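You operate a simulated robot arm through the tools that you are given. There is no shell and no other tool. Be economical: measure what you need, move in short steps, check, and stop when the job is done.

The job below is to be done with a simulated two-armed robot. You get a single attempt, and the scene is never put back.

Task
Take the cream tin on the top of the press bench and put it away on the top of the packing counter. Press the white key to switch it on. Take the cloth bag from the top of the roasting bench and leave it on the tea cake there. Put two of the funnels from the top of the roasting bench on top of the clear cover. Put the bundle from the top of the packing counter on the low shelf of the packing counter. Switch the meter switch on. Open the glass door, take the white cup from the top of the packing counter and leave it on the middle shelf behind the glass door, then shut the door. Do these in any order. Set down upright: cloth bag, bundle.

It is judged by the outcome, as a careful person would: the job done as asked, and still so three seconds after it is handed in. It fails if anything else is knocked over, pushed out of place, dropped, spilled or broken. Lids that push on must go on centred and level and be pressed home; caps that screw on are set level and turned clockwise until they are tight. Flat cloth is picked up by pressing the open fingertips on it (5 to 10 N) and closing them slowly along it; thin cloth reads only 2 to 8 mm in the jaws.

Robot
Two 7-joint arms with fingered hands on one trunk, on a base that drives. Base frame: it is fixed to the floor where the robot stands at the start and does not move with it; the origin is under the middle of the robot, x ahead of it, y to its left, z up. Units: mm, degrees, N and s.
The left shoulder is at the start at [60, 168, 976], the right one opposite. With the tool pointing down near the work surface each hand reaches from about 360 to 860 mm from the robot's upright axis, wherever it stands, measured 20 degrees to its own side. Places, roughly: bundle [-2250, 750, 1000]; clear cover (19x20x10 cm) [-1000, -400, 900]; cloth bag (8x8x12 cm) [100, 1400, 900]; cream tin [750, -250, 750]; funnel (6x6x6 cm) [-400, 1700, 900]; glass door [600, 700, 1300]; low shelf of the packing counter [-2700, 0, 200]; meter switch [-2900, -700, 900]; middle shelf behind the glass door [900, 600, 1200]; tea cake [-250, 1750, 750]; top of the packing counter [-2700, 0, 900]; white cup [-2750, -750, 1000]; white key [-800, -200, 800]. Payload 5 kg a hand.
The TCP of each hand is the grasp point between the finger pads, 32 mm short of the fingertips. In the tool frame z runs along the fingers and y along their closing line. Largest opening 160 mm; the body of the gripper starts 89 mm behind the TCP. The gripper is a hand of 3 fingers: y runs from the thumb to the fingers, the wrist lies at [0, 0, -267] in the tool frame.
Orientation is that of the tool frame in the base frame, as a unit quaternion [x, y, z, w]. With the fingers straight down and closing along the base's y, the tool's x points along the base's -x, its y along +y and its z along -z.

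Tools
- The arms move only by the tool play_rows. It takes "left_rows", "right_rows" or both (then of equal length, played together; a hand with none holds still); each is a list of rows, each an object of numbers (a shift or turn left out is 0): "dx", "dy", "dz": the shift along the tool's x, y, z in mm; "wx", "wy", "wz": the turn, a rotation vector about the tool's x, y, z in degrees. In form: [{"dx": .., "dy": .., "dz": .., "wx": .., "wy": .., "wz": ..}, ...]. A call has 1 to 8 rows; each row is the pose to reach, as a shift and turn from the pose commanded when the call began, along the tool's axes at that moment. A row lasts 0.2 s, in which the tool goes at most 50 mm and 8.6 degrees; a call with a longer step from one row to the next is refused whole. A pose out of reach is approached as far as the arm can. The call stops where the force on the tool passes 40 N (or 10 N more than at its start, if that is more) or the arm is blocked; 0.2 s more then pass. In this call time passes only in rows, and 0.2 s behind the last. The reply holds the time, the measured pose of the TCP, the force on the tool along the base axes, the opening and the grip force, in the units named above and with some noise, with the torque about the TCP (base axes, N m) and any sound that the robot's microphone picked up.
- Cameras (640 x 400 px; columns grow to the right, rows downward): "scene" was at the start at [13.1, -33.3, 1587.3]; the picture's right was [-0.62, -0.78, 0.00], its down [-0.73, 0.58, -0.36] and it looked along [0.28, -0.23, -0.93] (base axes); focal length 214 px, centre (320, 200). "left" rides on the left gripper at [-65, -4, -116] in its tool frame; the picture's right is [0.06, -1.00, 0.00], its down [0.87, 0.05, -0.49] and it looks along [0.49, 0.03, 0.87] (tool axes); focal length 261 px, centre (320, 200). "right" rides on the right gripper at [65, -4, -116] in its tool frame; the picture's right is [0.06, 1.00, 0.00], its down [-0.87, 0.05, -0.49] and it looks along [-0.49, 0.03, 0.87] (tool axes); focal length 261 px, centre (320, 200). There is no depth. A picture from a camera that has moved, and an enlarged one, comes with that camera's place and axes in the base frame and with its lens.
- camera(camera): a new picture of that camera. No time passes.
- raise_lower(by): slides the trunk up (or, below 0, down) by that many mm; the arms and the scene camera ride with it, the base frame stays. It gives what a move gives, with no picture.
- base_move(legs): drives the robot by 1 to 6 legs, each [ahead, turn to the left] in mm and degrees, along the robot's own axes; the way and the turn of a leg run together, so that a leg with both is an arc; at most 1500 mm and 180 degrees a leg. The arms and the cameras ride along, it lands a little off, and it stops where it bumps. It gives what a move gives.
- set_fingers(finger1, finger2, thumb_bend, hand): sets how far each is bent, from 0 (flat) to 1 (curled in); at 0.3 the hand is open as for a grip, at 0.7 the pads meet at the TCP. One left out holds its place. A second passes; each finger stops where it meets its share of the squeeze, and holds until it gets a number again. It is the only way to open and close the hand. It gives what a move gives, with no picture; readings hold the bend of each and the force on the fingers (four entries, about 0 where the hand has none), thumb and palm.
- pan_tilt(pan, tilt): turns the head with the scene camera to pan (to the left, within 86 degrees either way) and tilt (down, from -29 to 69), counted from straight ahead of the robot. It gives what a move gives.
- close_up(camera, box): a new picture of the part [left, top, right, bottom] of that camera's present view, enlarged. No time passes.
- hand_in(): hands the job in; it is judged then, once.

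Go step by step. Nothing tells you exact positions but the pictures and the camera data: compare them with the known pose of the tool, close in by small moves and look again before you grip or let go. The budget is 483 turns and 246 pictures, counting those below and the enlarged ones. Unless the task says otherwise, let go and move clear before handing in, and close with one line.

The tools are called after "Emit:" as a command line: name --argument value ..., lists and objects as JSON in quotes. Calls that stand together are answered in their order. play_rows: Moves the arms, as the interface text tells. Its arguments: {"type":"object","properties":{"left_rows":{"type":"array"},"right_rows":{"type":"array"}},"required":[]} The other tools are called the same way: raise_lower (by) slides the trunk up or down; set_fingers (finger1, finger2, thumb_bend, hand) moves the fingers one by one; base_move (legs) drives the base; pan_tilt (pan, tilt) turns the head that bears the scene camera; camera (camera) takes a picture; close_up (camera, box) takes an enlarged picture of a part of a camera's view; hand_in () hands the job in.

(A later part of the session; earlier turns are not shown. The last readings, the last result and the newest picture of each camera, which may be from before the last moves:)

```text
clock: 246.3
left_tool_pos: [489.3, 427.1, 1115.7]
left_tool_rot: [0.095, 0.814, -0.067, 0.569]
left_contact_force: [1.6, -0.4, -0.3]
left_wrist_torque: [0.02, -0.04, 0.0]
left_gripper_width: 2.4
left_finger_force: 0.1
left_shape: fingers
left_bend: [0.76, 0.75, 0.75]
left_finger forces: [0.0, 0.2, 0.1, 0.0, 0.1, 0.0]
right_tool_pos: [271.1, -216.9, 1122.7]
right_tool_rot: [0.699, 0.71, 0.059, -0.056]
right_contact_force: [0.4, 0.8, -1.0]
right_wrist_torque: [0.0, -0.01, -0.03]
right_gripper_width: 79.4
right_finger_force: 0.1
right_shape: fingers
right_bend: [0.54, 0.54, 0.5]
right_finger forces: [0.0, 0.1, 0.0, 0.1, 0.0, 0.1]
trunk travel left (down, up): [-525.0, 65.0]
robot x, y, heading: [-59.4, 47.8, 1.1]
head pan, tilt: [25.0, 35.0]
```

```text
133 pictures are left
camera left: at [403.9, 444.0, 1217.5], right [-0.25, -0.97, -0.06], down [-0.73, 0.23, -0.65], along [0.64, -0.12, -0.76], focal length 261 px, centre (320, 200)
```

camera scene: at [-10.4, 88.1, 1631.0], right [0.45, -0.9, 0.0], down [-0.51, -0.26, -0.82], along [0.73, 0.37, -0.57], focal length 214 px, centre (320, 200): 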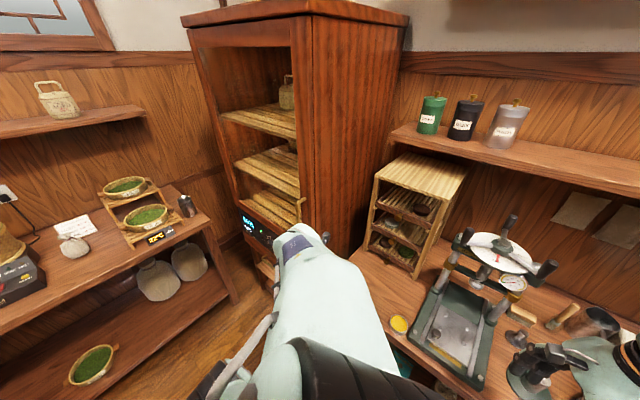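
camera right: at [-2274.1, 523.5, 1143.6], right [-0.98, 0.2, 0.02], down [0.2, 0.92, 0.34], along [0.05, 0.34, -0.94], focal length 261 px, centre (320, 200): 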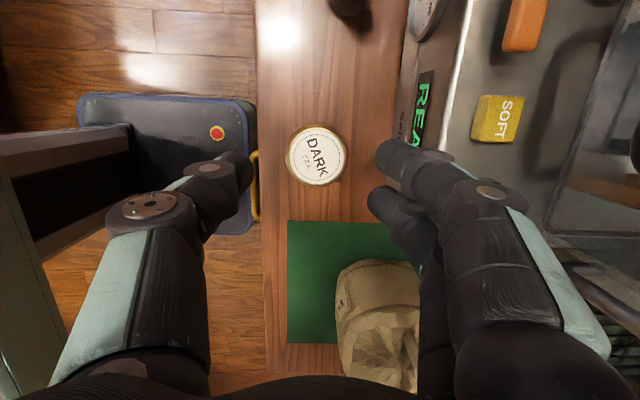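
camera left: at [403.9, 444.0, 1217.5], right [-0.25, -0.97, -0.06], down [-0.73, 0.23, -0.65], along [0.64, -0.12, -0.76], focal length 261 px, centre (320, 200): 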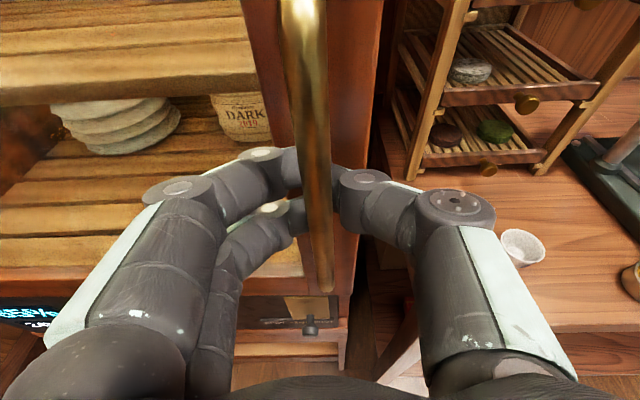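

The fingers are closed behind the bar, caging it. I pull the door open along its arc.

Emit:
play_rows --left_rows '[{"dx": 8.6, "dy": 2.2, "dz": -23.4, "wx": 1.1, "wz": 0.4}, {"dx": 17, "dy": 5, "dz": -46.7, "wx": 2.3, "wz": 0.9}, {"dx": 34, "dy": 14, "dz": -92.7, "wx": 4.7, "wz": 1.7}, {"dx": 50.7, "dy": 27.3, "dz": -137.7, "wx": 7, "wz": 2.6}, {"dx": 66.8, "dy": 45, "dz": -181.5, "wx": 9.4, "wz": 3.5}]'

Emit:
camera --camera "scene"

```text
clock: 247.5
left_tool_pos: [309.6, 519.6, 1115.6]
left_tool_rot: [0.164, 0.803, -0.116, 0.561]
left_contact_force: [2.5, 3.5, 1.3]
left_wrist_torque: [0.07, -0.11, -0.05]
left_gripper_width: 2.5
left_finger_force: 0.0
left_shape: fingers
left_bend: [0.76, 0.76, 0.75]
left_finger forces: [0.1, 0.0, 0.1, 0.0, 0.0, 0.1]
right_tool_pos: [270.5, -216.7, 1123.0]
right_tool_rot: [0.701, 0.709, 0.06, -0.055]
right_contact_force: [0.3, -0.1, 0.0]
right_wrist_torque: [0.0, -0.03, 0.0]
right_gripper_width: 79.1
right_finger_force: 0.0
right_shape: fingers
right_bend: [0.54, 0.54, 0.5]
right_finger forces: [0.1, 0.0, 0.0, 0.1, 0.0, 0.1]
trunk travel left (down, up): [-525.0, 65.0]
robot x, y, heading: [-58.2, 52.7, 1.4]
head pan, tilt: [25.0, 35.0]
```

```text
132 pictures are left
camera scene: at [-11.1, 90.0, 1631.0], right [0.45, -0.89, 0.0], down [-0.51, -0.26, -0.82], along [0.73, 0.37, -0.57], focal length 214 px, centre (320, 200)
```

scene: 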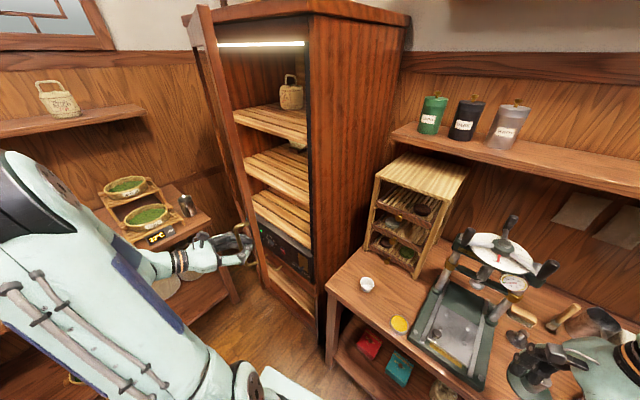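

Emit:
play_rows --left_rows '[{"dx": 16.5, "dy": 13, "dz": -45, "wx": 2.3, "wz": 0.9}, {"dx": 32.5, "dy": 30.6, "dz": -89, "wx": 4.7, "wz": 1.7}, {"dx": 47.8, "dy": 52.3, "dz": -131, "wx": 7, "wz": 2.6}, {"dx": 62.5, "dy": 77.4, "dz": -171, "wx": 9.4, "wz": 3.5}]'

Emit:
camera --camera "scene"

Emit:
camera --camera "left"

```text
clock: 248.5
left_tool_pos: [176.6, 659.0, 1114.7]
left_tool_rot: [0.235, 0.785, -0.165, 0.548]
left_contact_force: [11.1, 8.3, -2.8]
left_wrist_torque: [0.06, -0.18, -0.11]
left_gripper_width: 2.2
left_finger_force: 7.8
left_shape: fingers
left_bend: [0.77, 0.75, 0.75]
left_finger forces: [0.0, 15.0, 0.0, 0.0, 0.0, 0.0]
right_tool_pos: [270.8, -216.5, 1123.5]
right_tool_rot: [0.7, 0.71, 0.06, -0.056]
right_contact_force: [-0.4, 0.5, 0.5]
right_wrist_torque: [-0.01, 0.01, -0.02]
right_gripper_width: 79.2
right_finger_force: 0.1
right_shape: fingers
right_bend: [0.54, 0.54, 0.5]
right_finger forces: [0.1, 0.0, 0.1, 0.0, 0.1, 0.0]
trunk travel left (down, up): [-525.0, 65.0]
robot x, y, heading: [-57.1, 50.9, 1.4]
head pan, tilt: [25.0, 35.0]
```

```text
131 pictures are left
camera scene: at [-9.7, 90.8, 1630.8], right [0.45, -0.9, 0.0], down [-0.51, -0.26, -0.82], along [0.73, 0.36, -0.57], focal length 214 px, centre (320, 200)
```

scene: 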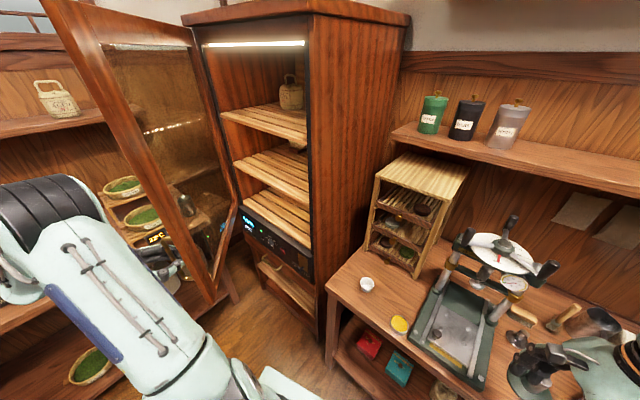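

```text
130 pictures are left
camera left: at [102.1, 703.8, 1217.3], right [-0.56, -0.82, -0.06], down [-0.61, 0.46, -0.65], along [0.56, -0.33, -0.76], focal length 261 px, centre (320, 200)
```

left: 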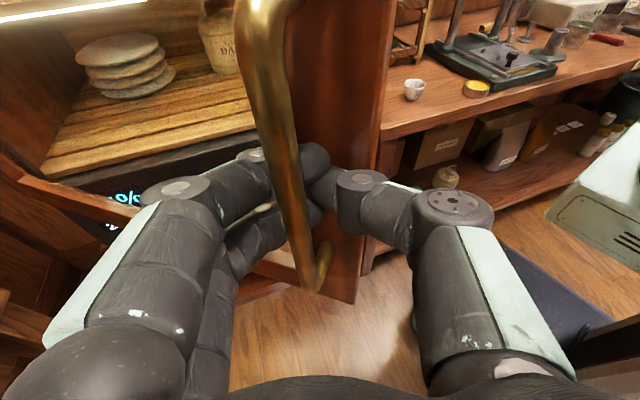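

The door is open about half way. I let go of the handle and back the hand off to judge the gap.

Emit:
set_fingers --hand "left" --finger1 0.5 --finger2 0.5 --thumb_bend 0.45

Emit:
play_rows --left_rows '[{"dz": -30}, {"dz": -60}, {"dz": -90}]'

Emit:
camera --camera "left"

Emit:
camera --camera "scene"

```text
clock: 249.5
left_tool_pos: [175.6, 657.8, 1116.7]
left_tool_rot: [0.235, 0.786, -0.164, 0.547]
left_contact_force: [0.0, -0.1, -0.8]
left_wrist_torque: [-0.02, -0.02, -0.04]
left_gripper_width: 96.7
left_finger_force: 0.0
left_shape: fingers
left_bend: [0.5, 0.5, 0.45]
left_finger forces: [0.0, 0.0, 0.0, 0.0, 0.1, 0.0]
right_tool_pos: [269.0, -218.1, 1122.7]
right_tool_rot: [0.7, 0.71, 0.059, -0.055]
right_contact_force: [0.6, -0.3, 0.4]
right_wrist_torque: [0.01, 0.03, 0.04]
right_gripper_width: 79.3
right_finger_force: 0.0
right_shape: fingers
right_bend: [0.54, 0.54, 0.5]
right_finger forces: [0.1, 0.0, 0.0, 0.1, 0.1, 0.1]
trunk travel left (down, up): [-525.0, 65.0]
robot x, y, heading: [-59.5, 48.4, 1.7]
head pan, tilt: [25.0, 35.0]
```

```text
clock: 250.3
left_tool_pos: [101.9, 703.6, 1145.8]
left_tool_rot: [0.235, 0.786, -0.164, 0.548]
left_contact_force: [-0.5, 0.6, 0.5]
left_wrist_torque: [0.01, 0.0, -0.01]
left_gripper_width: 96.9
left_finger_force: 0.1
left_shape: fingers
left_bend: [0.5, 0.5, 0.45]
left_finger forces: [0.1, 0.0, 0.1, 0.0, 0.0, 0.0]
right_tool_pos: [269.9, -217.5, 1123.1]
right_tool_rot: [0.7, 0.709, 0.061, -0.057]
right_contact_force: [0.2, -0.1, 0.1]
right_wrist_torque: [-0.02, -0.01, 0.01]
right_gripper_width: 79.0
right_finger_force: 0.0
right_shape: fingers
right_bend: [0.54, 0.54, 0.5]
right_finger forces: [0.0, 0.1, 0.0, 0.0, 0.1, 0.0]
trunk travel left (down, up): [-525.0, 65.0]
robot x, y, heading: [-58.1, 48.9, 1.3]
head pan, tilt: [25.0, 35.0]
```

```text
129 pictures are left
camera left: at [27.4, 747.4, 1248.6], right [-0.57, -0.82, -0.06], down [-0.61, 0.46, -0.65], along [0.56, -0.33, -0.76], focal length 261 px, centre (320, 200)
```

left: 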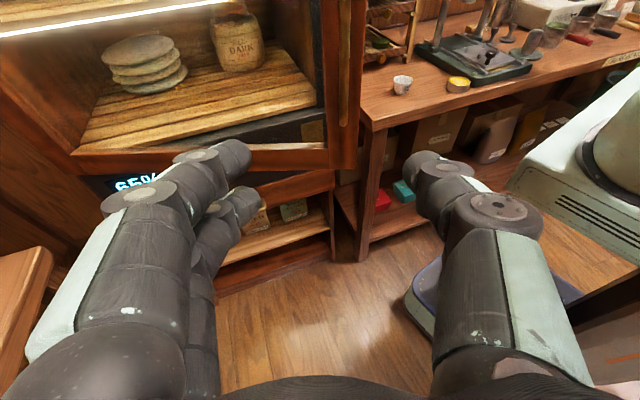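

```text
128 pictures are left
camera scene: at [-11.2, 89.0, 1630.9], right [0.45, -0.89, 0.0], down [-0.51, -0.26, -0.82], along [0.73, 0.37, -0.57], focal length 214 px, centre (320, 200)
```

scene: 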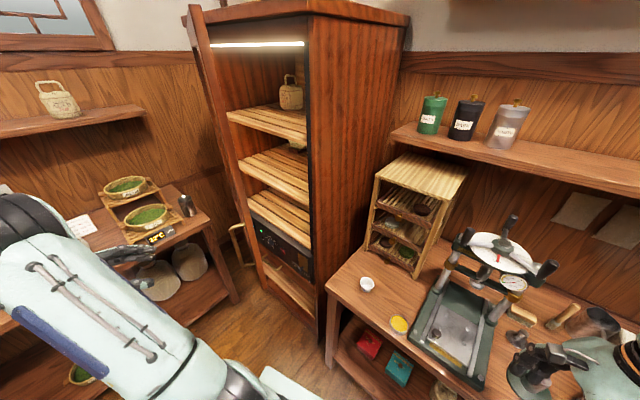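

Emit:
play_rows --left_rows '[{"dz": -90}, {"dz": -90}, {"dz": -90}, {"dz": -90}]'

Emit:
camera --camera "scene"

```text
refused: row 1 steps farther than a row can; nothing moved
```

```text
127 pictures are left
camera scene: at [-11.2, 89.0, 1630.9], right [0.45, -0.89, 0.0], down [-0.51, -0.26, -0.82], along [0.73, 0.37, -0.57], focal length 214 px, centre (320, 200)
```

scene: 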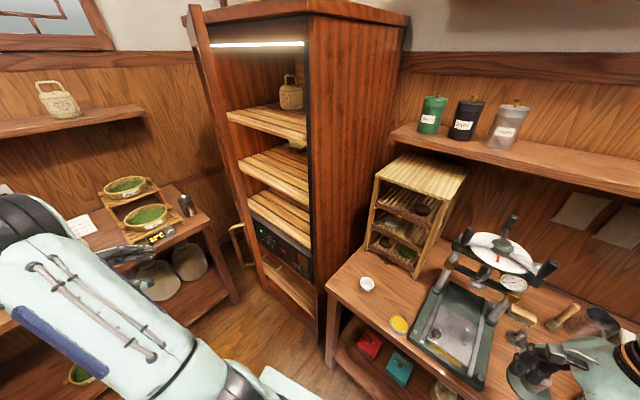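

Emit:
play_rows --left_rows '[{"dz": -2}, {"dz": -2}, {"dz": -2}, {"dz": -2}, {"dz": -2}, {"dz": -2}, {"dz": -2}, {"dz": -2}]'

Emit:
camera --camera "scene"

```text
clock: 252.1
left_tool_pos: [101.4, 704.4, 1146.5]
left_tool_rot: [0.234, 0.786, -0.163, 0.549]
left_contact_force: [-0.1, 0.4, -0.4]
left_wrist_torque: [0.02, -0.01, 0.01]
left_gripper_width: 97.0
left_finger_force: 0.0
left_shape: fingers
left_bend: [0.5, 0.5, 0.45]
left_finger forces: [0.0, 0.0, 0.0, 0.0, 0.0, 0.0]
right_tool_pos: [269.9, -216.9, 1123.3]
right_tool_rot: [0.7, 0.709, 0.06, -0.056]
right_contact_force: [0.3, 0.3, 0.1]
right_wrist_torque: [0.0, 0.01, 0.03]
right_gripper_width: 79.5
right_finger_force: 0.0
right_shape: fingers
right_bend: [0.54, 0.54, 0.5]
right_finger forces: [0.0, 0.0, 0.0, 0.0, 0.1, 0.0]
trunk travel left (down, up): [-525.0, 65.0]
robot x, y, heading: [-57.2, 53.3, 1.4]
head pan, tilt: [25.0, 35.0]
```

```text
126 pictures are left
camera scene: at [-10.5, 88.5, 1630.9], right [0.45, -0.9, 0.0], down [-0.51, -0.26, -0.82], along [0.73, 0.37, -0.57], focal length 214 px, centre (320, 200)
```

scene: 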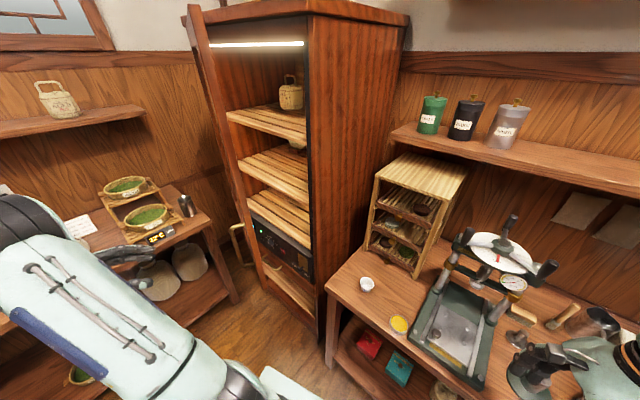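

The door stays where it is, about 22° open. I'll push it wider from the inside: base back a little, hand turned and brought round the door edge.

Emit:
base_move --legs '[[-180, 0]]'

Emit:
set_fingers --hand "left" --finger1 0.7 --finger2 0.7 --thumb_bend 0.7

Emit:
play_rows --left_rows '[{"dx": -13, "dy": -14, "dz": 41, "wx": -7.4, "wz": -2.7}, {"dx": -26, "dy": -28, "dz": 82, "wx": -14.8, "wz": -5.4}, {"dx": -39, "dy": -42, "dz": 123, "wx": -22.1, "wz": -8.1}, {"dx": -52, "dy": -56, "dz": 165, "wx": -29.5, "wz": -10.8}, {"dx": -65, "dy": -69, "dz": 207, "wx": -36.9, "wz": -13.5}, {"dx": -78, "dy": -83, "dz": 248, "wx": -44.3, "wz": -16.2}, {"dx": -91, "dy": -97, "dz": 290, "wx": -51.7, "wz": -18.9}, {"dx": -104, "dy": -111, "dz": 331, "wx": -59, "wz": -21.6}]'

Emit:
camera --camera "left"

```text
clock: 253.6
left_tool_pos: [-81.6, 699.8, 1147.0]
left_tool_rot: [0.234, 0.785, -0.164, 0.549]
left_contact_force: [0.4, 0.2, 0.6]
left_wrist_torque: [0.01, -0.03, 0.03]
left_gripper_width: 97.0
left_finger_force: 0.1
left_shape: fingers
left_bend: [0.5, 0.5, 0.45]
left_finger forces: [0.0, 0.0, 0.1, 0.0, 0.0, 0.1]
right_tool_pos: [85.7, -222.7, 1123.4]
right_tool_rot: [0.7, 0.71, 0.06, -0.056]
right_contact_force: [0.2, -0.3, 1.0]
right_wrist_torque: [-0.06, -0.06, 0.02]
right_gripper_width: 79.0
right_finger_force: 0.1
right_shape: fingers
right_bend: [0.54, 0.54, 0.5]
right_finger forces: [0.0, 0.0, 0.0, 0.0, 0.1, 0.1]
trunk travel left (down, up): [-525.0, 65.0]
robot x, y, heading: [-239.5, 43.3, 1.5]
head pan, tilt: [25.0, 35.0]
```

```text
clock: 254.6
left_tool_pos: [-80.2, 699.4, 1146.7]
left_tool_rot: [0.234, 0.786, -0.163, 0.548]
left_contact_force: [0.0, -0.3, 0.0]
left_wrist_torque: [-0.03, 0.0, 0.01]
left_gripper_width: 12.8
left_finger_force: 0.1
left_shape: fingers
left_bend: [0.7, 0.7, 0.7]
left_finger forces: [0.0, 0.0, 0.1, 0.0, 0.0, 0.0]
right_tool_pos: [87.6, -222.8, 1123.1]
right_tool_rot: [0.701, 0.708, 0.06, -0.056]
right_contact_force: [-0.9, 0.0, -0.6]
right_wrist_torque: [-0.01, -0.02, 0.0]
right_gripper_width: 79.2
right_finger_force: 0.0
right_shape: fingers
right_bend: [0.54, 0.54, 0.5]
right_finger forces: [0.0, 0.0, 0.0, 0.0, 0.1, 0.0]
trunk travel left (down, up): [-525.0, 65.0]
robot x, y, heading: [-243.2, 39.8, 1.6]
head pan, tilt: [25.0, 35.0]
```

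```text
clock: 256.6
left_tool_pos: [159.8, 554.2, 1282.3]
left_tool_rot: [-0.287, 0.749, 0.228, 0.552]
left_contact_force: [-0.4, 0.3, 0.0]
left_wrist_torque: [-0.04, 0.0, 0.0]
left_gripper_width: 12.3
left_finger_force: 0.0
left_shape: fingers
left_bend: [0.7, 0.7, 0.7]
left_finger forces: [0.0, 0.0, 0.1, 0.1, 0.1, 0.1]
left hand out of reach, approached as far as the arm can: row 5, 6, 7, 8
right_tool_pos: [86.0, -223.2, 1123.8]
right_tool_rot: [0.701, 0.709, 0.06, -0.055]
right_contact_force: [-0.8, 0.6, -0.5]
right_wrist_torque: [-0.06, -0.03, 0.01]
right_gripper_width: 79.1
right_finger_force: 0.0
right_shape: fingers
right_bend: [0.54, 0.54, 0.5]
right_finger forces: [0.0, 0.0, 0.1, 0.0, 0.0, 0.0]
trunk travel left (down, up): [-525.0, 65.0]
robot x, y, heading: [-241.3, 44.6, 1.4]
head pan, tilt: [25.0, 35.0]
stopped in row 8 (left hand): the arm was blocked; the commanded pose is now the measured one
```

```text
125 pictures are left
camera left: at [96.7, 486.4, 1378.9], right [0.67, -0.74, -0.08], down [-0.57, -0.44, -0.69], along [0.47, 0.51, -0.72], focal length 261 px, centre (320, 200)
```

left: 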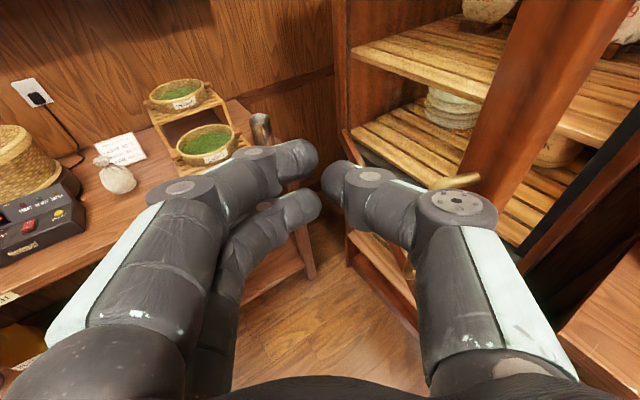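

Emit:
play_rows --left_rows '[{"dx": 20, "dz": 2, "wy": 8.1}, {"dx": 40, "dz": 4, "wy": 16.2}, {"dx": 60, "dz": 6, "wy": 24.3}, {"dx": 80, "dz": 8, "wy": 32.4}, {"dx": 100, "dz": 10, "wy": 40.5}, {"dx": 120, "dz": 15, "wy": 48.6}, {"dx": 140, "dz": 20, "wy": 56.7}, {"dx": 160, "dz": 25, "wy": 64.8}]'

Emit:
play_rows --left_rows '[{"wy": 8.2}]'

Emit:
camera --camera "scene"

```text
clock: 258.6
left_tool_pos: [99.1, 587.6, 1121.1]
left_tool_rot: [-0.43, 0.899, 0.068, 0.049]
left_contact_force: [0.1, -0.2, -0.7]
left_wrist_torque: [0.01, 0.0, -0.01]
left_gripper_width: 12.1
left_finger_force: 0.0
left_shape: fingers
left_bend: [0.7, 0.7, 0.7]
left_finger forces: [0.0, 0.0, 0.0, 0.0, 0.0, 0.0]
right_tool_pos: [88.5, -222.0, 1124.0]
right_tool_rot: [0.7, 0.71, 0.06, -0.055]
right_contact_force: [0.0, 0.7, -0.2]
right_wrist_torque: [0.08, 0.01, 0.03]
right_gripper_width: 78.9
right_finger_force: 0.0
right_shape: fingers
right_bend: [0.54, 0.54, 0.5]
right_finger forces: [0.1, 0.0, 0.1, 0.1, 0.1, 0.0]
trunk travel left (down, up): [-525.0, 65.0]
robot x, y, heading: [-244.9, 43.9, 1.6]
head pan, tilt: [25.0, 35.0]
stopped in row 8 (left hand): the arm was blocked; the commanded pose is now the measured one
```

```text
clock: 259.2
left_tool_pos: [3.1, 652.2, 1111.4]
left_tool_rot: [-0.553, 0.83, 0.066, -0.038]
left_contact_force: [0.4, -0.5, -0.3]
left_wrist_torque: [0.04, 0.08, -0.01]
left_gripper_width: 12.3
left_finger_force: 0.0
left_shape: fingers
left_bend: [0.7, 0.7, 0.7]
left_finger forces: [0.0, 0.0, 0.0, 0.0, 0.0, 0.0]
left hand out of reach, approached as far as the arm can: row 1
right_tool_pos: [89.4, -223.5, 1123.0]
right_tool_rot: [0.7, 0.709, 0.061, -0.057]
right_contact_force: [0.2, -0.8, -0.6]
right_wrist_torque: [0.06, 0.06, 0.02]
right_gripper_width: 79.2
right_finger_force: 0.1
right_shape: fingers
right_bend: [0.54, 0.54, 0.5]
right_finger forces: [0.0, 0.0, 0.0, 0.0, 0.0, 0.0]
trunk travel left (down, up): [-525.0, 65.0]
robot x, y, heading: [-239.9, 44.2, 1.6]
head pan, tilt: [25.0, 35.0]
stopped in row 1 (left hand): the arm was blocked; the commanded pose is now the measured one
```

```text
124 pictures are left
camera scene: at [-190.5, 81.8, 1630.9], right [0.45, -0.89, 0.0], down [-0.51, -0.26, -0.82], along [0.73, 0.37, -0.57], focal length 214 px, centre (320, 200)
```

scene: 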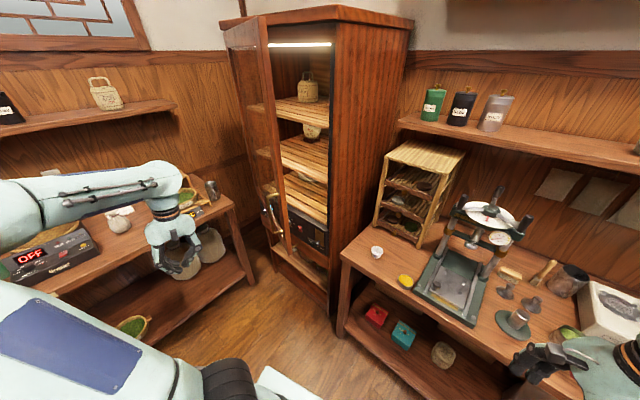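

Emit:
play_rows --left_rows '[{"dx": 34, "dy": -26, "wz": 8.3}, {"dx": 68, "dy": -52, "wz": 16.6}, {"dx": 102, "dy": -78, "wz": 24.9}, {"dx": 136, "dy": -104, "wz": 33.2}, {"dx": 170, "dy": -130, "wz": 41.5}, {"dx": 204, "dy": -156, "wz": 49.8}, {"dx": 238, "dy": -182, "wz": 58.1}, {"dx": 271, "dy": -209, "dz": 10, "wz": 66.4}]'

```text
clock: 261.0
left_tool_pos: [87.6, 325.2, 1063.0]
left_tool_rot: [-0.009, 0.997, 0.034, -0.068]
left_contact_force: [0.4, -3.3, 0.8]
left_wrist_torque: [0.31, 0.04, -0.06]
left_gripper_width: 12.4
left_finger_force: 0.1
left_shape: fingers
left_bend: [0.7, 0.7, 0.7]
left_finger forces: [0.1, 0.0, 0.0, 0.0, 0.1, 0.1]
left hand out of reach, approached as far as the arm can: row 5, 6, 7
right_tool_pos: [88.0, -222.2, 1124.6]
right_tool_rot: [0.701, 0.709, 0.06, -0.055]
right_contact_force: [0.6, 0.7, 0.3]
right_wrist_torque: [-0.03, 0.02, -0.03]
right_gripper_width: 79.1
right_finger_force: 0.1
right_shape: fingers
right_bend: [0.54, 0.54, 0.5]
right_finger forces: [0.0, 0.1, 0.1, 0.0, 0.0, 0.0]
trunk travel left (down, up): [-525.0, 65.0]
robot x, y, heading: [-244.2, 47.6, 1.7]
head pan, tilt: [25.0, 35.0]
```

Emit:
play_rows --left_rows '[{"wx": 2, "wy": -3.9}, {"wx": 4, "wy": -7.7}]'

Emit:
base_move --legs '[[0, 38], [235, 0], [0, -10]]'

Emit:
pan_tilt --pan 0 --tilt 40

Emit:
camera --camera "scene"

```text
clock: 261.6
left_tool_pos: [83.9, 322.9, 1066.0]
left_tool_rot: [-0.008, 1.0, -0.001, 0.001]
left_contact_force: [0.9, 0.2, 0.2]
left_wrist_torque: [-0.04, -0.02, 0.0]
left_gripper_width: 12.0
left_finger_force: 0.0
left_shape: fingers
left_bend: [0.7, 0.7, 0.7]
left_finger forces: [0.1, 0.0, 0.1, 0.0, 0.0, 0.2]
right_tool_pos: [87.6, -222.1, 1123.3]
right_tool_rot: [0.7, 0.71, 0.06, -0.055]
right_contact_force: [1.1, -0.5, 0.0]
right_wrist_torque: [-0.01, -0.03, 0.0]
right_gripper_width: 79.4
right_finger_force: 0.1
right_shape: fingers
right_bend: [0.54, 0.54, 0.5]
right_finger forces: [0.0, 0.0, 0.0, 0.0, 0.0, 0.0]
trunk travel left (down, up): [-525.0, 65.0]
robot x, y, heading: [-241.2, 44.7, 1.4]
head pan, tilt: [25.0, 35.0]
```

```text
clock: 265.9
left_tool_pos: [92.2, 599.0, 1066.3]
left_tool_rot: [-0.255, 0.967, 0.0, 0.0]
left_contact_force: [0.1, 0.3, 0.3]
left_wrist_torque: [0.0, 0.04, 0.01]
left_gripper_width: 12.3
left_finger_force: 0.1
left_shape: fingers
left_bend: [0.7, 0.7, 0.7]
left_finger forces: [0.0, 0.1, 0.1, 0.1, 0.0, 0.0]
right_tool_pos: [356.4, 119.1, 1122.8]
right_tool_rot: [0.502, 0.861, 0.044, -0.069]
right_contact_force: [0.2, 0.3, 0.0]
right_wrist_torque: [0.02, 0.02, 0.02]
right_gripper_width: 79.0
right_finger_force: 0.1
right_shape: fingers
right_bend: [0.54, 0.54, 0.5]
right_finger forces: [0.0, 0.0, 0.0, 0.1, 0.1, 0.0]
trunk travel left (down, up): [-525.0, 65.0]
robot x, y, heading: [-60.6, 198.4, 30.2]
head pan, tilt: [25.0, 35.0]
```

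```text
clock: 266.8
left_tool_pos: [91.2, 598.5, 1065.8]
left_tool_rot: [-0.255, 0.967, -0.001, 0.0]
left_contact_force: [0.3, -0.6, -0.3]
left_wrist_torque: [0.0, 0.0, -0.01]
left_gripper_width: 12.5
left_finger_force: 0.1
left_shape: fingers
left_bend: [0.7, 0.7, 0.7]
left_finger forces: [0.1, 0.0, 0.1, 0.0, 0.1, 0.0]
right_tool_pos: [357.0, 120.1, 1123.3]
right_tool_rot: [0.502, 0.861, 0.044, -0.069]
right_contact_force: [0.4, -0.7, -0.2]
right_wrist_torque: [-0.01, 0.02, 0.02]
right_gripper_width: 79.5
right_finger_force: 0.0
right_shape: fingers
right_bend: [0.54, 0.54, 0.5]
right_finger forces: [0.1, 0.1, 0.1, 0.0, 0.0, 0.1]
trunk travel left (down, up): [-525.0, 65.0]
robot x, y, heading: [-57.5, 199.9, 30.3]
head pan, tilt: [0.0, 40.0]
```

```text
123 pictures are left
camera scene: at [-14.0, 224.2, 1623.4], right [0.5, -0.86, 0.0], down [-0.55, -0.32, -0.77], along [0.66, 0.39, -0.64], focal length 214 px, centre (320, 200)
```

scene: 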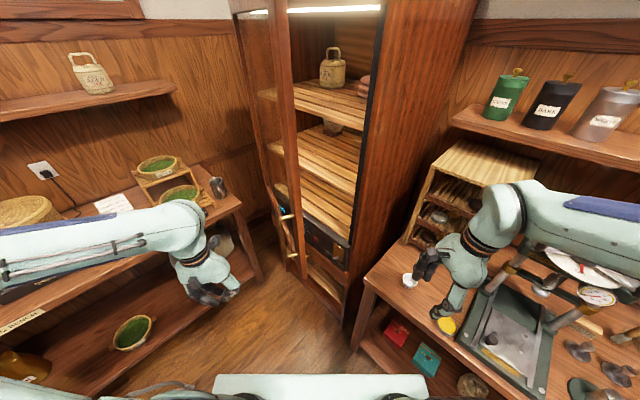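

Emit:
play_rows --left_rows '[{"dx": 15, "dy": -40}, {"dx": 30, "dy": -80}, {"dx": 45, "dy": -120}, {"dx": 54, "dy": -151}, {"dx": 42, "dy": -190}, {"dx": 30, "dy": -230}, {"dx": 16, "dy": -270}, {"dx": 2, "dy": -302}]'

Emit:
play_rows --left_rows '[{"dx": -45, "dy": -15}, {"dx": -90, "dy": -30}, {"dx": -136, "dy": -44}, {"dx": -175, "dy": -25}, {"dx": -217, "dy": -4}]'

Emit:
camera --camera "scene"

```text
clock: 268.6
left_tool_pos: [123.5, 436.7, 1067.2]
left_tool_rot: [-0.256, 0.967, -0.003, 0.002]
left_contact_force: [-0.6, 0.2, 0.6]
left_wrist_torque: [-0.04, 0.0, 0.01]
left_gripper_width: 12.1
left_finger_force: 0.2
left_shape: fingers
left_bend: [0.7, 0.7, 0.7]
left_finger forces: [0.1, 0.0, 0.0, 0.0, 0.1, 0.0]
left hand out of reach, approached as far as the arm can: row 5, 6, 7, 8
right_tool_pos: [356.6, 120.6, 1122.4]
right_tool_rot: [0.502, 0.861, 0.044, -0.069]
right_contact_force: [-1.0, 0.6, 0.2]
right_wrist_torque: [-0.05, -0.02, 0.0]
right_gripper_width: 79.0
right_finger_force: 0.0
right_shape: fingers
right_bend: [0.54, 0.54, 0.5]
right_finger forces: [0.1, 0.0, 0.0, 0.1, 0.1, 0.1]
trunk travel left (down, up): [-525.0, 65.0]
robot x, y, heading: [-64.4, 196.6, 30.4]
head pan, tilt: [0.0, 40.0]
```

```text
clock: 269.8
left_tool_pos: [241.6, 616.2, 1100.9]
left_tool_rot: [-0.252, 0.968, -0.012, 0.008]
left_contact_force: [0.2, 2.4, 0.2]
left_wrist_torque: [-0.23, 0.08, 0.0]
left_gripper_width: 12.2
left_finger_force: 0.2
left_shape: fingers
left_bend: [0.7, 0.7, 0.7]
left_finger forces: [0.0, 0.0, 0.0, 0.1, 0.1, 0.0]
left hand out of reach, approached as far as the arm can: row 1, 2, 3, 4, 5
right_tool_pos: [357.4, 125.5, 1122.8]
right_tool_rot: [0.502, 0.861, 0.041, -0.069]
right_contact_force: [0.2, 2.2, -0.6]
right_wrist_torque: [-0.17, 0.08, 0.0]
right_gripper_width: 79.3
right_finger_force: 0.2
right_shape: fingers
right_bend: [0.54, 0.54, 0.5]
right_finger forces: [0.1, 0.0, 0.0, 0.0, 0.0, 0.0]
trunk travel left (down, up): [-525.0, 65.0]
robot x, y, heading: [-60.2, 192.0, 30.6]
head pan, tilt: [0.0, 40.0]
```

```text
122 pictures are left
camera scene: at [-11.1, 233.1, 1623.1], right [0.5, -0.86, 0.0], down [-0.56, -0.33, -0.76], along [0.66, 0.38, -0.65], focal length 214 px, centre (320, 200)
```

scene: 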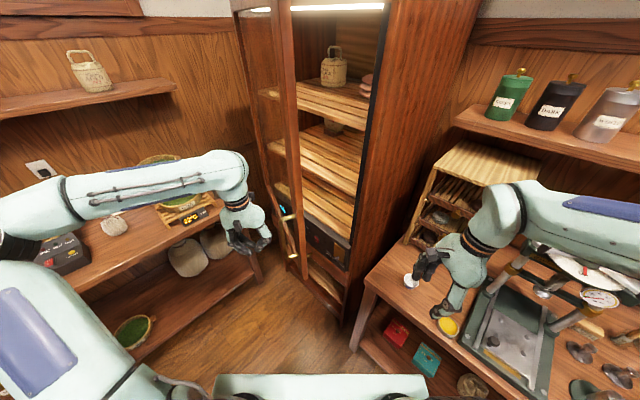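

The left arm can't cross there cleanly. I'll move it out of the way and use the right hand, which is already on the correct side of the door edge.

Emit:
play_rows --left_rows '[{"dx": 35, "dy": 30}, {"dx": 70, "dy": 60}, {"dx": 105, "dy": 90}, {"dx": 140, "dy": 120}, {"dx": 170, "dy": 155}, {"dx": 195, "dy": 190}, {"dx": 215, "dy": 225}]'

Emit:
play_rows --right_rows '[{"dx": 32, "dy": 30, "dz": 5}, {"dx": 64, "dy": 60, "dz": 10}, {"dx": 96, "dy": 90, "dz": 15}, {"dx": 128, "dy": 121, "dz": 20}, {"dx": 160, "dy": 152, "dz": 25}, {"dx": 192, "dy": 184, "dz": 30}, {"dx": 222, "dy": 213, "dz": 35}]'

Emit:
camera --camera "scene"

Emit:
camera --camera "right"

```text
clock: 271.4
left_tool_pos: [-55.7, 702.9, 1098.2]
left_tool_rot: [-0.256, 0.967, -0.002, 0.002]
left_contact_force: [-0.9, 0.3, -0.2]
left_wrist_torque: [-0.03, -0.17, 0.0]
left_gripper_width: 12.1
left_finger_force: 0.0
left_shape: fingers
left_bend: [0.7, 0.7, 0.7]
left_finger forces: [0.0, 0.0, 0.0, 0.0, 0.0, 0.1]
left hand out of reach, approached as far as the arm can: row 4, 5, 6, 7
right_tool_pos: [353.0, 121.6, 1124.5]
right_tool_rot: [0.501, 0.862, 0.044, -0.068]
right_contact_force: [-0.7, 0.3, 0.3]
right_wrist_torque: [-0.06, -0.1, -0.04]
right_gripper_width: 79.5
right_finger_force: 0.2
right_shape: fingers
right_bend: [0.54, 0.54, 0.5]
right_finger forces: [0.0, 0.0, 0.1, 0.0, 0.1, 0.0]
trunk travel left (down, up): [-525.0, 65.0]
robot x, y, heading: [-60.7, 198.0, 30.2]
head pan, tilt: [0.0, 40.0]
```

```text
clock: 273.0
left_tool_pos: [-52.4, 703.8, 1097.8]
left_tool_rot: [-0.255, 0.967, -0.001, 0.0]
left_contact_force: [1.2, -0.4, -0.2]
left_wrist_torque: [-0.04, -0.01, 0.0]
left_gripper_width: 12.2
left_finger_force: 0.1
left_shape: fingers
left_bend: [0.7, 0.7, 0.7]
left_finger forces: [0.0, 0.0, 0.0, 0.0, 0.1, 0.1]
right_tool_pos: [432.6, 420.7, 1123.6]
right_tool_rot: [0.502, 0.861, 0.045, -0.069]
right_contact_force: [-0.2, 0.7, -1.3]
right_wrist_torque: [-0.03, 0.01, 0.01]
right_gripper_width: 79.3
right_finger_force: 0.0
right_shape: fingers
right_bend: [0.54, 0.54, 0.5]
right_finger forces: [0.0, 0.0, 0.0, 0.0, 0.1, 0.0]
trunk travel left (down, up): [-525.0, 65.0]
robot x, y, heading: [-59.4, 196.3, 30.4]
head pan, tilt: [0.0, 40.0]
```

```text
121 pictures are left
camera scene: at [-14.0, 225.6, 1623.3], right [0.5, -0.86, 0.0], down [-0.56, -0.32, -0.77], along [0.66, 0.39, -0.64], focal length 214 px, centre (320, 200)
```

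scene: 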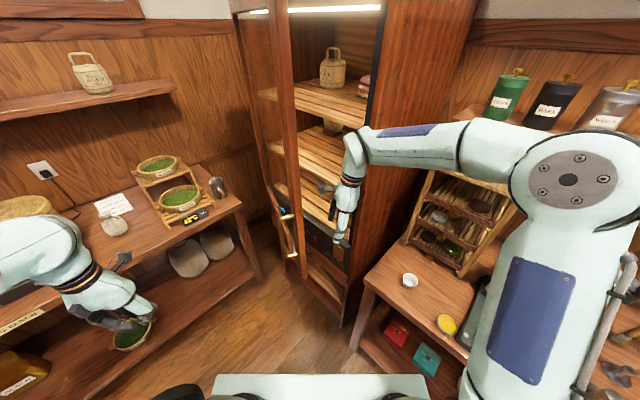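

```text
120 pictures are left
camera right: at [406.2, 456.9, 1248.8], right [0.84, 0.54, 0.02], down [0.51, -0.79, 0.34], along [0.2, -0.28, -0.94], focal length 261 px, centre (320, 200)
```

right: 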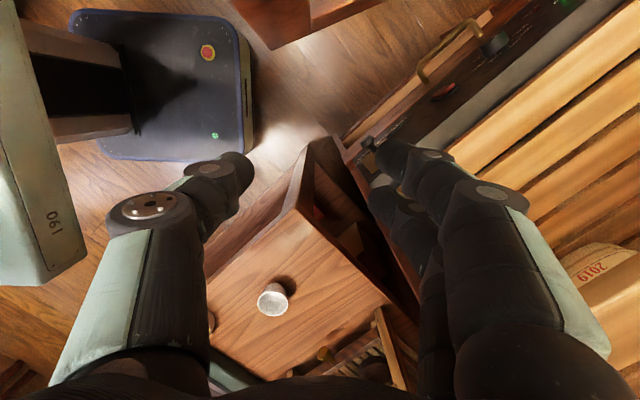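

I turn the right hand 90° so its knuckle side (not the camera) will push the door, then sweep left.

Emit:
set_fingers --hand "right" --finger1 0.72 --finger2 0.72 --thumb_bend 0.72

Emit:
play_rows --right_rows '[{"dy": -8, "wz": -8.5}, {"dy": -16, "wz": -17}, {"dy": -24, "wz": -25.5}, {"dy": -30, "wz": -34}, {"dy": -30, "wz": -42.5}, {"dy": -30, "wz": -51}, {"dy": -30, "wz": -59.5}, {"dy": -30, "wz": -68}]'

Emit:
play_rows --right_rows '[{"wz": -8}, {"wz": -16}, {"wz": -22}]'

```text
clock: 274.0
left_tool_pos: [-52.3, 702.9, 1098.9]
left_tool_rot: [-0.256, 0.967, -0.001, 0.0]
left_contact_force: [-0.2, 0.6, 0.2]
left_wrist_torque: [0.01, 0.01, -0.05]
left_gripper_width: 12.2
left_finger_force: 0.1
left_shape: fingers
left_bend: [0.7, 0.7, 0.7]
left_finger forces: [0.1, 0.0, 0.0, 0.1, 0.0, 0.0]
right_tool_pos: [432.0, 419.5, 1123.6]
right_tool_rot: [0.501, 0.861, 0.043, -0.068]
right_contact_force: [0.8, 0.4, 0.7]
right_wrist_torque: [0.0, -0.02, 0.03]
right_gripper_width: 6.8
right_finger_force: 0.1
right_shape: fingers
right_bend: [0.72, 0.72, 0.72]
right_finger forces: [0.0, 0.1, 0.0, 0.0, 0.0, 0.0]
trunk travel left (down, up): [-525.0, 65.0]
robot x, y, heading: [-61.9, 196.2, 30.4]
head pan, tilt: [0.0, 40.0]
```

```text
clock: 275.8
left_tool_pos: [-52.5, 701.8, 1097.1]
left_tool_rot: [-0.255, 0.967, -0.001, 0.0]
left_contact_force: [-0.1, 0.0, 1.2]
left_wrist_torque: [0.0, 0.01, 0.0]
left_gripper_width: 12.3
left_finger_force: 0.1
left_shape: fingers
left_bend: [0.7, 0.7, 0.7]
left_finger forces: [0.1, 0.0, 0.0, 0.0, 0.0, 0.0]
right_tool_pos: [404.5, 406.7, 1126.3]
right_tool_rot: [-0.066, 0.994, 0.076, -0.032]
right_contact_force: [-0.1, -0.6, 0.2]
right_wrist_torque: [0.01, 0.0, -0.01]
right_gripper_width: 6.7
right_finger_force: 0.0
right_shape: fingers
right_bend: [0.72, 0.72, 0.72]
right_finger forces: [0.1, 0.0, 0.0, 0.0, 0.0, 0.0]
trunk travel left (down, up): [-525.0, 65.0]
robot x, y, heading: [-62.6, 197.8, 30.3]
head pan, tilt: [0.0, 40.0]
```

```text
clock: 276.6
left_tool_pos: [-51.9, 702.4, 1097.5]
left_tool_rot: [-0.254, 0.967, -0.002, 0.0]
left_contact_force: [0.2, -0.3, -0.2]
left_wrist_torque: [-0.03, -0.01, 0.0]
left_gripper_width: 12.1
left_finger_force: 0.0
left_shape: fingers
left_bend: [0.7, 0.7, 0.7]
left_finger forces: [0.1, 0.1, 0.0, 0.0, 0.0, 0.1]
right_tool_pos: [403.7, 406.0, 1124.8]
right_tool_rot: [-0.255, 0.963, 0.08, -0.018]
right_contact_force: [0.1, -0.3, -0.4]
right_wrist_torque: [0.0, -0.05, 0.0]
right_gripper_width: 6.6
right_finger_force: 0.1
right_shape: fingers
right_bend: [0.72, 0.72, 0.72]
right_finger forces: [0.0, 0.1, 0.0, 0.1, 0.0, 0.0]
trunk travel left (down, up): [-525.0, 65.0]
robot x, y, heading: [-59.7, 200.6, 30.4]
head pan, tilt: [0.0, 40.0]
```

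Emit:
play_rows --right_rows '[{"dy": 44, "dz": 7}, {"dy": 88, "dz": 14}, {"dy": 132, "dz": 21}, {"dy": 176, "dz": 28}, {"dy": 220, "dz": 35}, {"dy": 264, "dz": 42}]'

Emit:
camera --camera "scene"

```text
clock: 278.0
left_tool_pos: [-54.0, 703.0, 1098.7]
left_tool_rot: [-0.256, 0.967, 0.0, 0.0]
left_contact_force: [-0.7, -0.4, -0.3]
left_wrist_torque: [-0.01, -0.02, -0.04]
left_gripper_width: 12.3
left_finger_force: 0.1
left_shape: fingers
left_bend: [0.7, 0.7, 0.7]
left_finger forces: [0.0, 0.0, 0.0, 0.0, 0.0, 0.0]
right_tool_pos: [273.1, 641.9, 1126.1]
right_tool_rot: [-0.254, 0.964, 0.079, -0.017]
right_contact_force: [0.1, -0.7, -0.7]
right_wrist_torque: [-0.01, 0.0, 0.03]
right_gripper_width: 6.3
right_finger_force: 0.1
right_shape: fingers
right_bend: [0.72, 0.72, 0.72]
right_finger forces: [0.1, 0.0, 0.0, 0.0, 0.1, 0.1]
trunk travel left (down, up): [-525.0, 65.0]
robot x, y, heading: [-63.4, 193.9, 30.5]
head pan, tilt: [0.0, 40.0]
```

```text
119 pictures are left
camera scene: at [-14.9, 225.9, 1623.4], right [0.5, -0.86, 0.0], down [-0.55, -0.33, -0.77], along [0.66, 0.39, -0.64], focal length 214 px, centre (320, 200)
```

scene: 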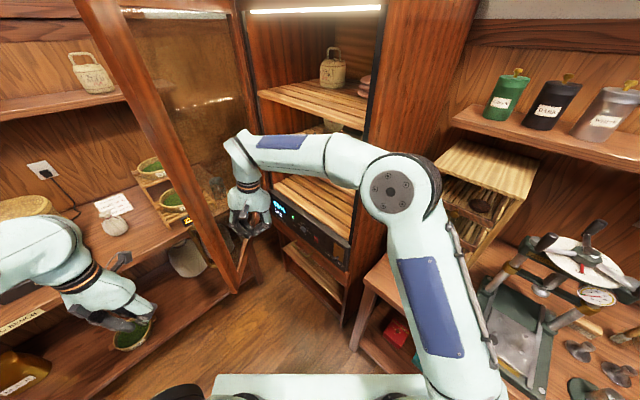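

Emit:
play_rows --right_rows '[{"dy": 40, "dz": 6}, {"dy": 80, "dz": 12}, {"dy": 120, "dz": 19}, {"dy": 150, "dz": 24}]'

Emit:
camera --camera "scene"

```text
clock: 279.0
left_tool_pos: [-52.6, 702.2, 1097.2]
left_tool_rot: [-0.257, 0.966, -0.001, 0.0]
left_contact_force: [-0.2, 0.7, 0.0]
left_wrist_torque: [-0.04, 0.02, 0.0]
left_gripper_width: 12.3
left_finger_force: 0.0
left_shape: fingers
left_bend: [0.7, 0.7, 0.7]
left_finger forces: [0.0, 0.0, 0.1, 0.0, 0.1, 0.0]
right_tool_pos: [198.1, 770.1, 1126.7]
right_tool_rot: [-0.254, 0.964, 0.081, -0.017]
right_contact_force: [-0.3, 0.0, -0.1]
right_wrist_torque: [-0.02, -0.01, 0.0]
right_gripper_width: 6.4
right_finger_force: 0.1
right_shape: fingers
right_bend: [0.72, 0.72, 0.72]
right_finger forces: [0.1, 0.0, 0.1, 0.0, 0.0, 0.0]
trunk travel left (down, up): [-525.0, 65.0]
robot x, y, heading: [-63.7, 199.2, 30.1]
head pan, tilt: [0.0, 40.0]
```

```text
118 pictures are left
camera scene: at [-14.7, 225.4, 1623.4], right [0.5, -0.86, 0.0], down [-0.55, -0.32, -0.77], along [0.66, 0.39, -0.64], focal length 214 px, centre (320, 200)
```

scene: 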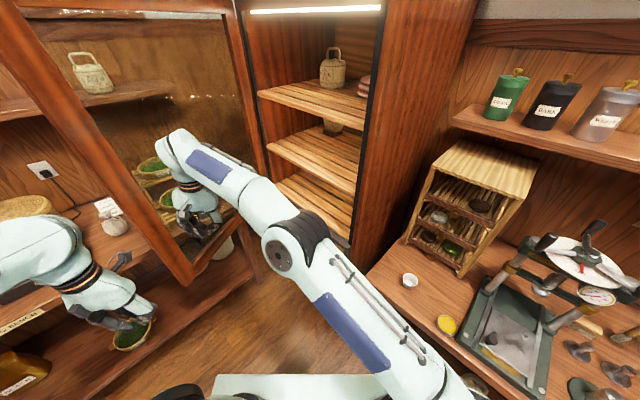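

The door is now wide open (about 70°). I withdraw the right hand and turn the base to fetch the cup with it.

Emit:
play_rows --right_rows '[{"dy": -48, "dz": -7}, {"dy": -96, "dz": -15}, {"dy": -144, "dz": -23}, {"dy": -192, "dz": -31}, {"dy": -240, "dz": -38}, {"dy": -288, "dz": -46}, {"dy": -336, "dz": -53}, {"dy": -384, "dz": -61}]'

Emit:
play_rows --right_rows '[{"dx": 40, "dy": -20, "dz": -4}, {"dx": 80, "dy": -40, "dz": -8}, {"dx": 100, "dy": -80, "dz": -14}]'

Emit:
base_move --legs '[[0, -30]]'

Emit:
camera --camera "scene"

```text
clock: 280.8
left_tool_pos: [-53.1, 701.8, 1099.4]
left_tool_rot: [-0.255, 0.967, -0.001, 0.0]
left_contact_force: [0.9, 0.3, -0.3]
left_wrist_torque: [0.01, 0.01, -0.03]
left_gripper_width: 12.5
left_finger_force: 0.1
left_shape: fingers
left_bend: [0.7, 0.7, 0.7]
left_finger forces: [0.0, 0.0, 0.0, 0.0, 0.1, 0.0]
right_tool_pos: [388.7, 431.2, 1128.6]
right_tool_rot: [-0.254, 0.964, 0.08, -0.018]
right_contact_force: [1.0, -0.3, -0.2]
right_wrist_torque: [0.03, -0.01, 0.03]
right_gripper_width: 6.1
right_finger_force: 0.1
right_shape: fingers
right_bend: [0.72, 0.72, 0.72]
right_finger forces: [0.0, 0.0, 0.1, 0.1, 0.0, 0.1]
trunk travel left (down, up): [-525.0, 65.0]
robot x, y, heading: [-60.9, 196.1, 30.4]
head pan, tilt: [0.0, 40.0]
```

```text
clock: 281.6
left_tool_pos: [-53.2, 700.5, 1099.4]
left_tool_rot: [-0.256, 0.967, 0.0, 0.001]
left_contact_force: [-1.2, -1.0, 0.6]
left_wrist_torque: [0.03, 0.02, 0.04]
left_gripper_width: 12.0
left_finger_force: 0.0
left_shape: fingers
left_bend: [0.7, 0.7, 0.7]
left_finger forces: [0.1, 0.0, 0.1, 0.0, 0.0, 0.0]
right_tool_pos: [341.7, 311.0, 1126.6]
right_tool_rot: [-0.254, 0.964, 0.081, -0.017]
right_contact_force: [0.7, 0.1, 0.4]
right_wrist_torque: [0.02, -0.03, -0.02]
right_gripper_width: 6.2
right_finger_force: 0.0
right_shape: fingers
right_bend: [0.72, 0.72, 0.72]
right_finger forces: [0.1, 0.1, 0.0, 0.0, 0.1, 0.0]
trunk travel left (down, up): [-525.0, 65.0]
robot x, y, heading: [-64.4, 192.8, 30.4]
head pan, tilt: [0.0, 40.0]
```

```text
clock: 283.5
left_tool_pos: [194.4, 633.7, 1097.8]
left_tool_rot: [-0.002, 1.0, -0.001, 0.0]
left_contact_force: [0.4, 0.2, 0.1]
left_wrist_torque: [-0.03, -0.04, 0.0]
left_gripper_width: 12.0
left_finger_force: 0.0
left_shape: fingers
left_bend: [0.7, 0.7, 0.7]
left_finger forces: [0.0, 0.0, 0.1, 0.1, 0.0, 0.0]
right_tool_pos: [347.5, 100.7, 1125.1]
right_tool_rot: [0.0, 0.997, 0.082, 0.003]
right_contact_force: [0.1, -0.7, -0.1]
right_wrist_torque: [0.02, -0.03, 0.02]
right_gripper_width: 6.3
right_finger_force: 0.1
right_shape: fingers
right_bend: [0.72, 0.72, 0.72]
right_finger forces: [0.0, 0.1, 0.0, 0.0, 0.0, 0.0]
trunk travel left (down, up): [-525.0, 65.0]
robot x, y, heading: [-57.7, 197.1, 0.5]
head pan, tilt: [0.0, 40.0]
```

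```text
117 pictures are left
camera scene: at [-6.3, 197.2, 1623.4], right [0.01, -1.0, 0.0], down [-0.64, -0.01, -0.77], along [0.77, 0.01, -0.64], focal length 214 px, centre (320, 200)
```

scene: 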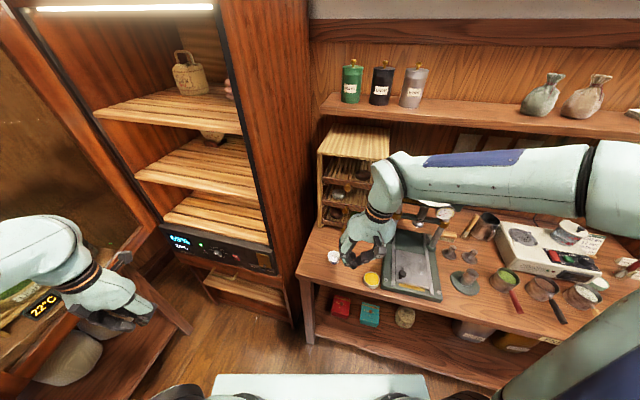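

Emit:
play_rows --right_rows '[{"wx": 4.7}, {"wx": 9.4}]'

Emit:
set_fingers --hand "right" --finger1 0.45 --finger2 0.45 --thumb_bend 0.45

Emit:
play_rows --right_rows '[{"dx": -10, "dy": 8, "dz": 5, "wy": -7.5}, {"dx": -20, "dy": 16, "dz": 20, "wy": -15}, {"dx": -32, "dy": 24, "dz": 45, "wy": -22.5}, {"dx": -44, "dy": 32, "dz": 75, "wy": -30}, {"dx": -54, "dy": 40, "dz": 105, "wy": -37.5}, {"dx": -62, "dy": 47, "dz": 138, "wy": -45}]'

Emit:
camera --camera "right"

Emit:
camera --camera "scene"

```text
clock: 284.1
left_tool_pos: [194.8, 632.2, 1098.4]
left_tool_rot: [-0.001, 1.0, -0.001, 0.002]
left_contact_force: [-0.1, -0.5, 0.5]
left_wrist_torque: [-0.01, 0.03, 0.02]
left_gripper_width: 12.1
left_finger_force: 0.0
left_shape: fingers
left_bend: [0.7, 0.7, 0.7]
left_finger forces: [0.0, 0.0, 0.0, 0.0, 0.0, 0.0]
right_tool_pos: [347.7, 99.9, 1124.9]
right_tool_rot: [0.0, 1.0, -0.001, 0.003]
right_contact_force: [-0.4, -0.2, -0.1]
right_wrist_torque: [0.01, 0.04, 0.01]
right_gripper_width: 6.4
right_finger_force: 0.1
right_shape: fingers
right_bend: [0.72, 0.72, 0.72]
right_finger forces: [0.1, 0.0, 0.0, 0.1, 0.0, 0.0]
trunk travel left (down, up): [-525.0, 65.0]
robot x, y, heading: [-59.1, 196.6, 0.9]
head pan, tilt: [0.0, 40.0]
```

```text
clock: 285.1
left_tool_pos: [194.7, 632.3, 1098.9]
left_tool_rot: [-0.002, 1.0, -0.001, 0.002]
left_contact_force: [0.6, 0.8, -1.3]
left_wrist_torque: [-0.02, -0.01, -0.01]
left_gripper_width: 11.9
left_finger_force: 0.1
left_shape: fingers
left_bend: [0.7, 0.7, 0.7]
left_finger forces: [0.1, 0.1, 0.1, 0.0, 0.0, 0.1]
right_tool_pos: [348.0, 100.7, 1125.8]
right_tool_rot: [0.0, 1.0, 0.001, 0.004]
right_contact_force: [0.1, 0.6, -0.3]
right_wrist_torque: [0.03, 0.01, 0.03]
right_gripper_width: 107.0
right_finger_force: 0.0
right_shape: fingers
right_bend: [0.45, 0.45, 0.45]
right_finger forces: [0.0, 0.1, 0.1, 0.0, 0.0, 0.0]
trunk travel left (down, up): [-525.0, 65.0]
robot x, y, heading: [-59.2, 198.3, 0.9]
head pan, tilt: [0.0, 40.0]
```

```text
clock: 286.5
left_tool_pos: [195.3, 633.7, 1097.3]
left_tool_rot: [-0.002, 1.0, -0.001, 0.001]
left_contact_force: [0.1, 0.4, -0.2]
left_wrist_torque: [-0.04, 0.08, 0.04]
left_gripper_width: 12.5
left_finger_force: 0.0
left_shape: fingers
left_bend: [0.7, 0.7, 0.7]
left_finger forces: [0.1, 0.0, 0.0, 0.0, 0.0, 0.1]
right_tool_pos: [419.7, 154.5, 990.7]
right_tool_rot: [0.004, 0.924, -0.003, 0.382]
right_contact_force: [1.0, 1.4, 0.6]
right_wrist_torque: [-0.09, 0.09, -0.06]
right_gripper_width: 107.4
right_finger_force: 0.1
right_shape: fingers
right_bend: [0.45, 0.45, 0.45]
right_finger forces: [0.0, 0.1, 0.1, 0.0, 0.0, 0.0]
right hand out of reach, approached as far as the arm can: row 6
trunk travel left (down, up): [-525.0, 65.0]
robot x, y, heading: [-62.3, 197.1, 0.8]
head pan, tilt: [0.0, 40.0]
```

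```text
116 pictures are left
camera right: at [292.5, 150.6, 1025.2], right [-0.04, 1.0, -0.05], down [0.27, 0.05, 0.96], along [0.96, 0.02, -0.27], focal length 261 px, centre (320, 200)
```

right: 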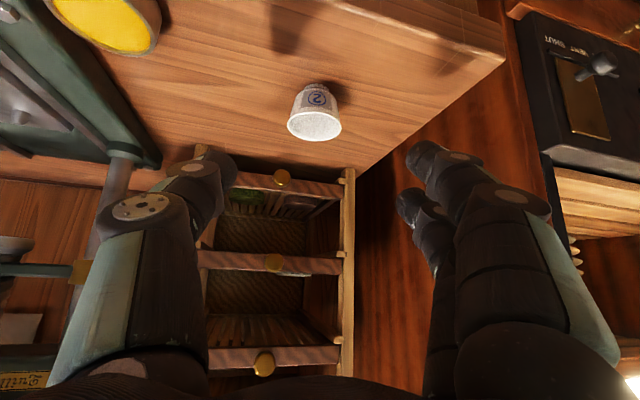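

```text
115 pictures are left
camera scene: at [-5.0, 199.0, 1623.4], right [0.01, -1.0, 0.0], down [-0.64, -0.01, -0.77], along [0.77, 0.01, -0.64], focal length 214 px, centre (320, 200)
```

scene: 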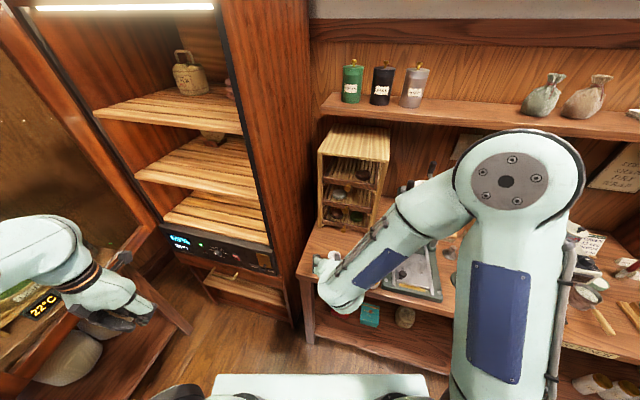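

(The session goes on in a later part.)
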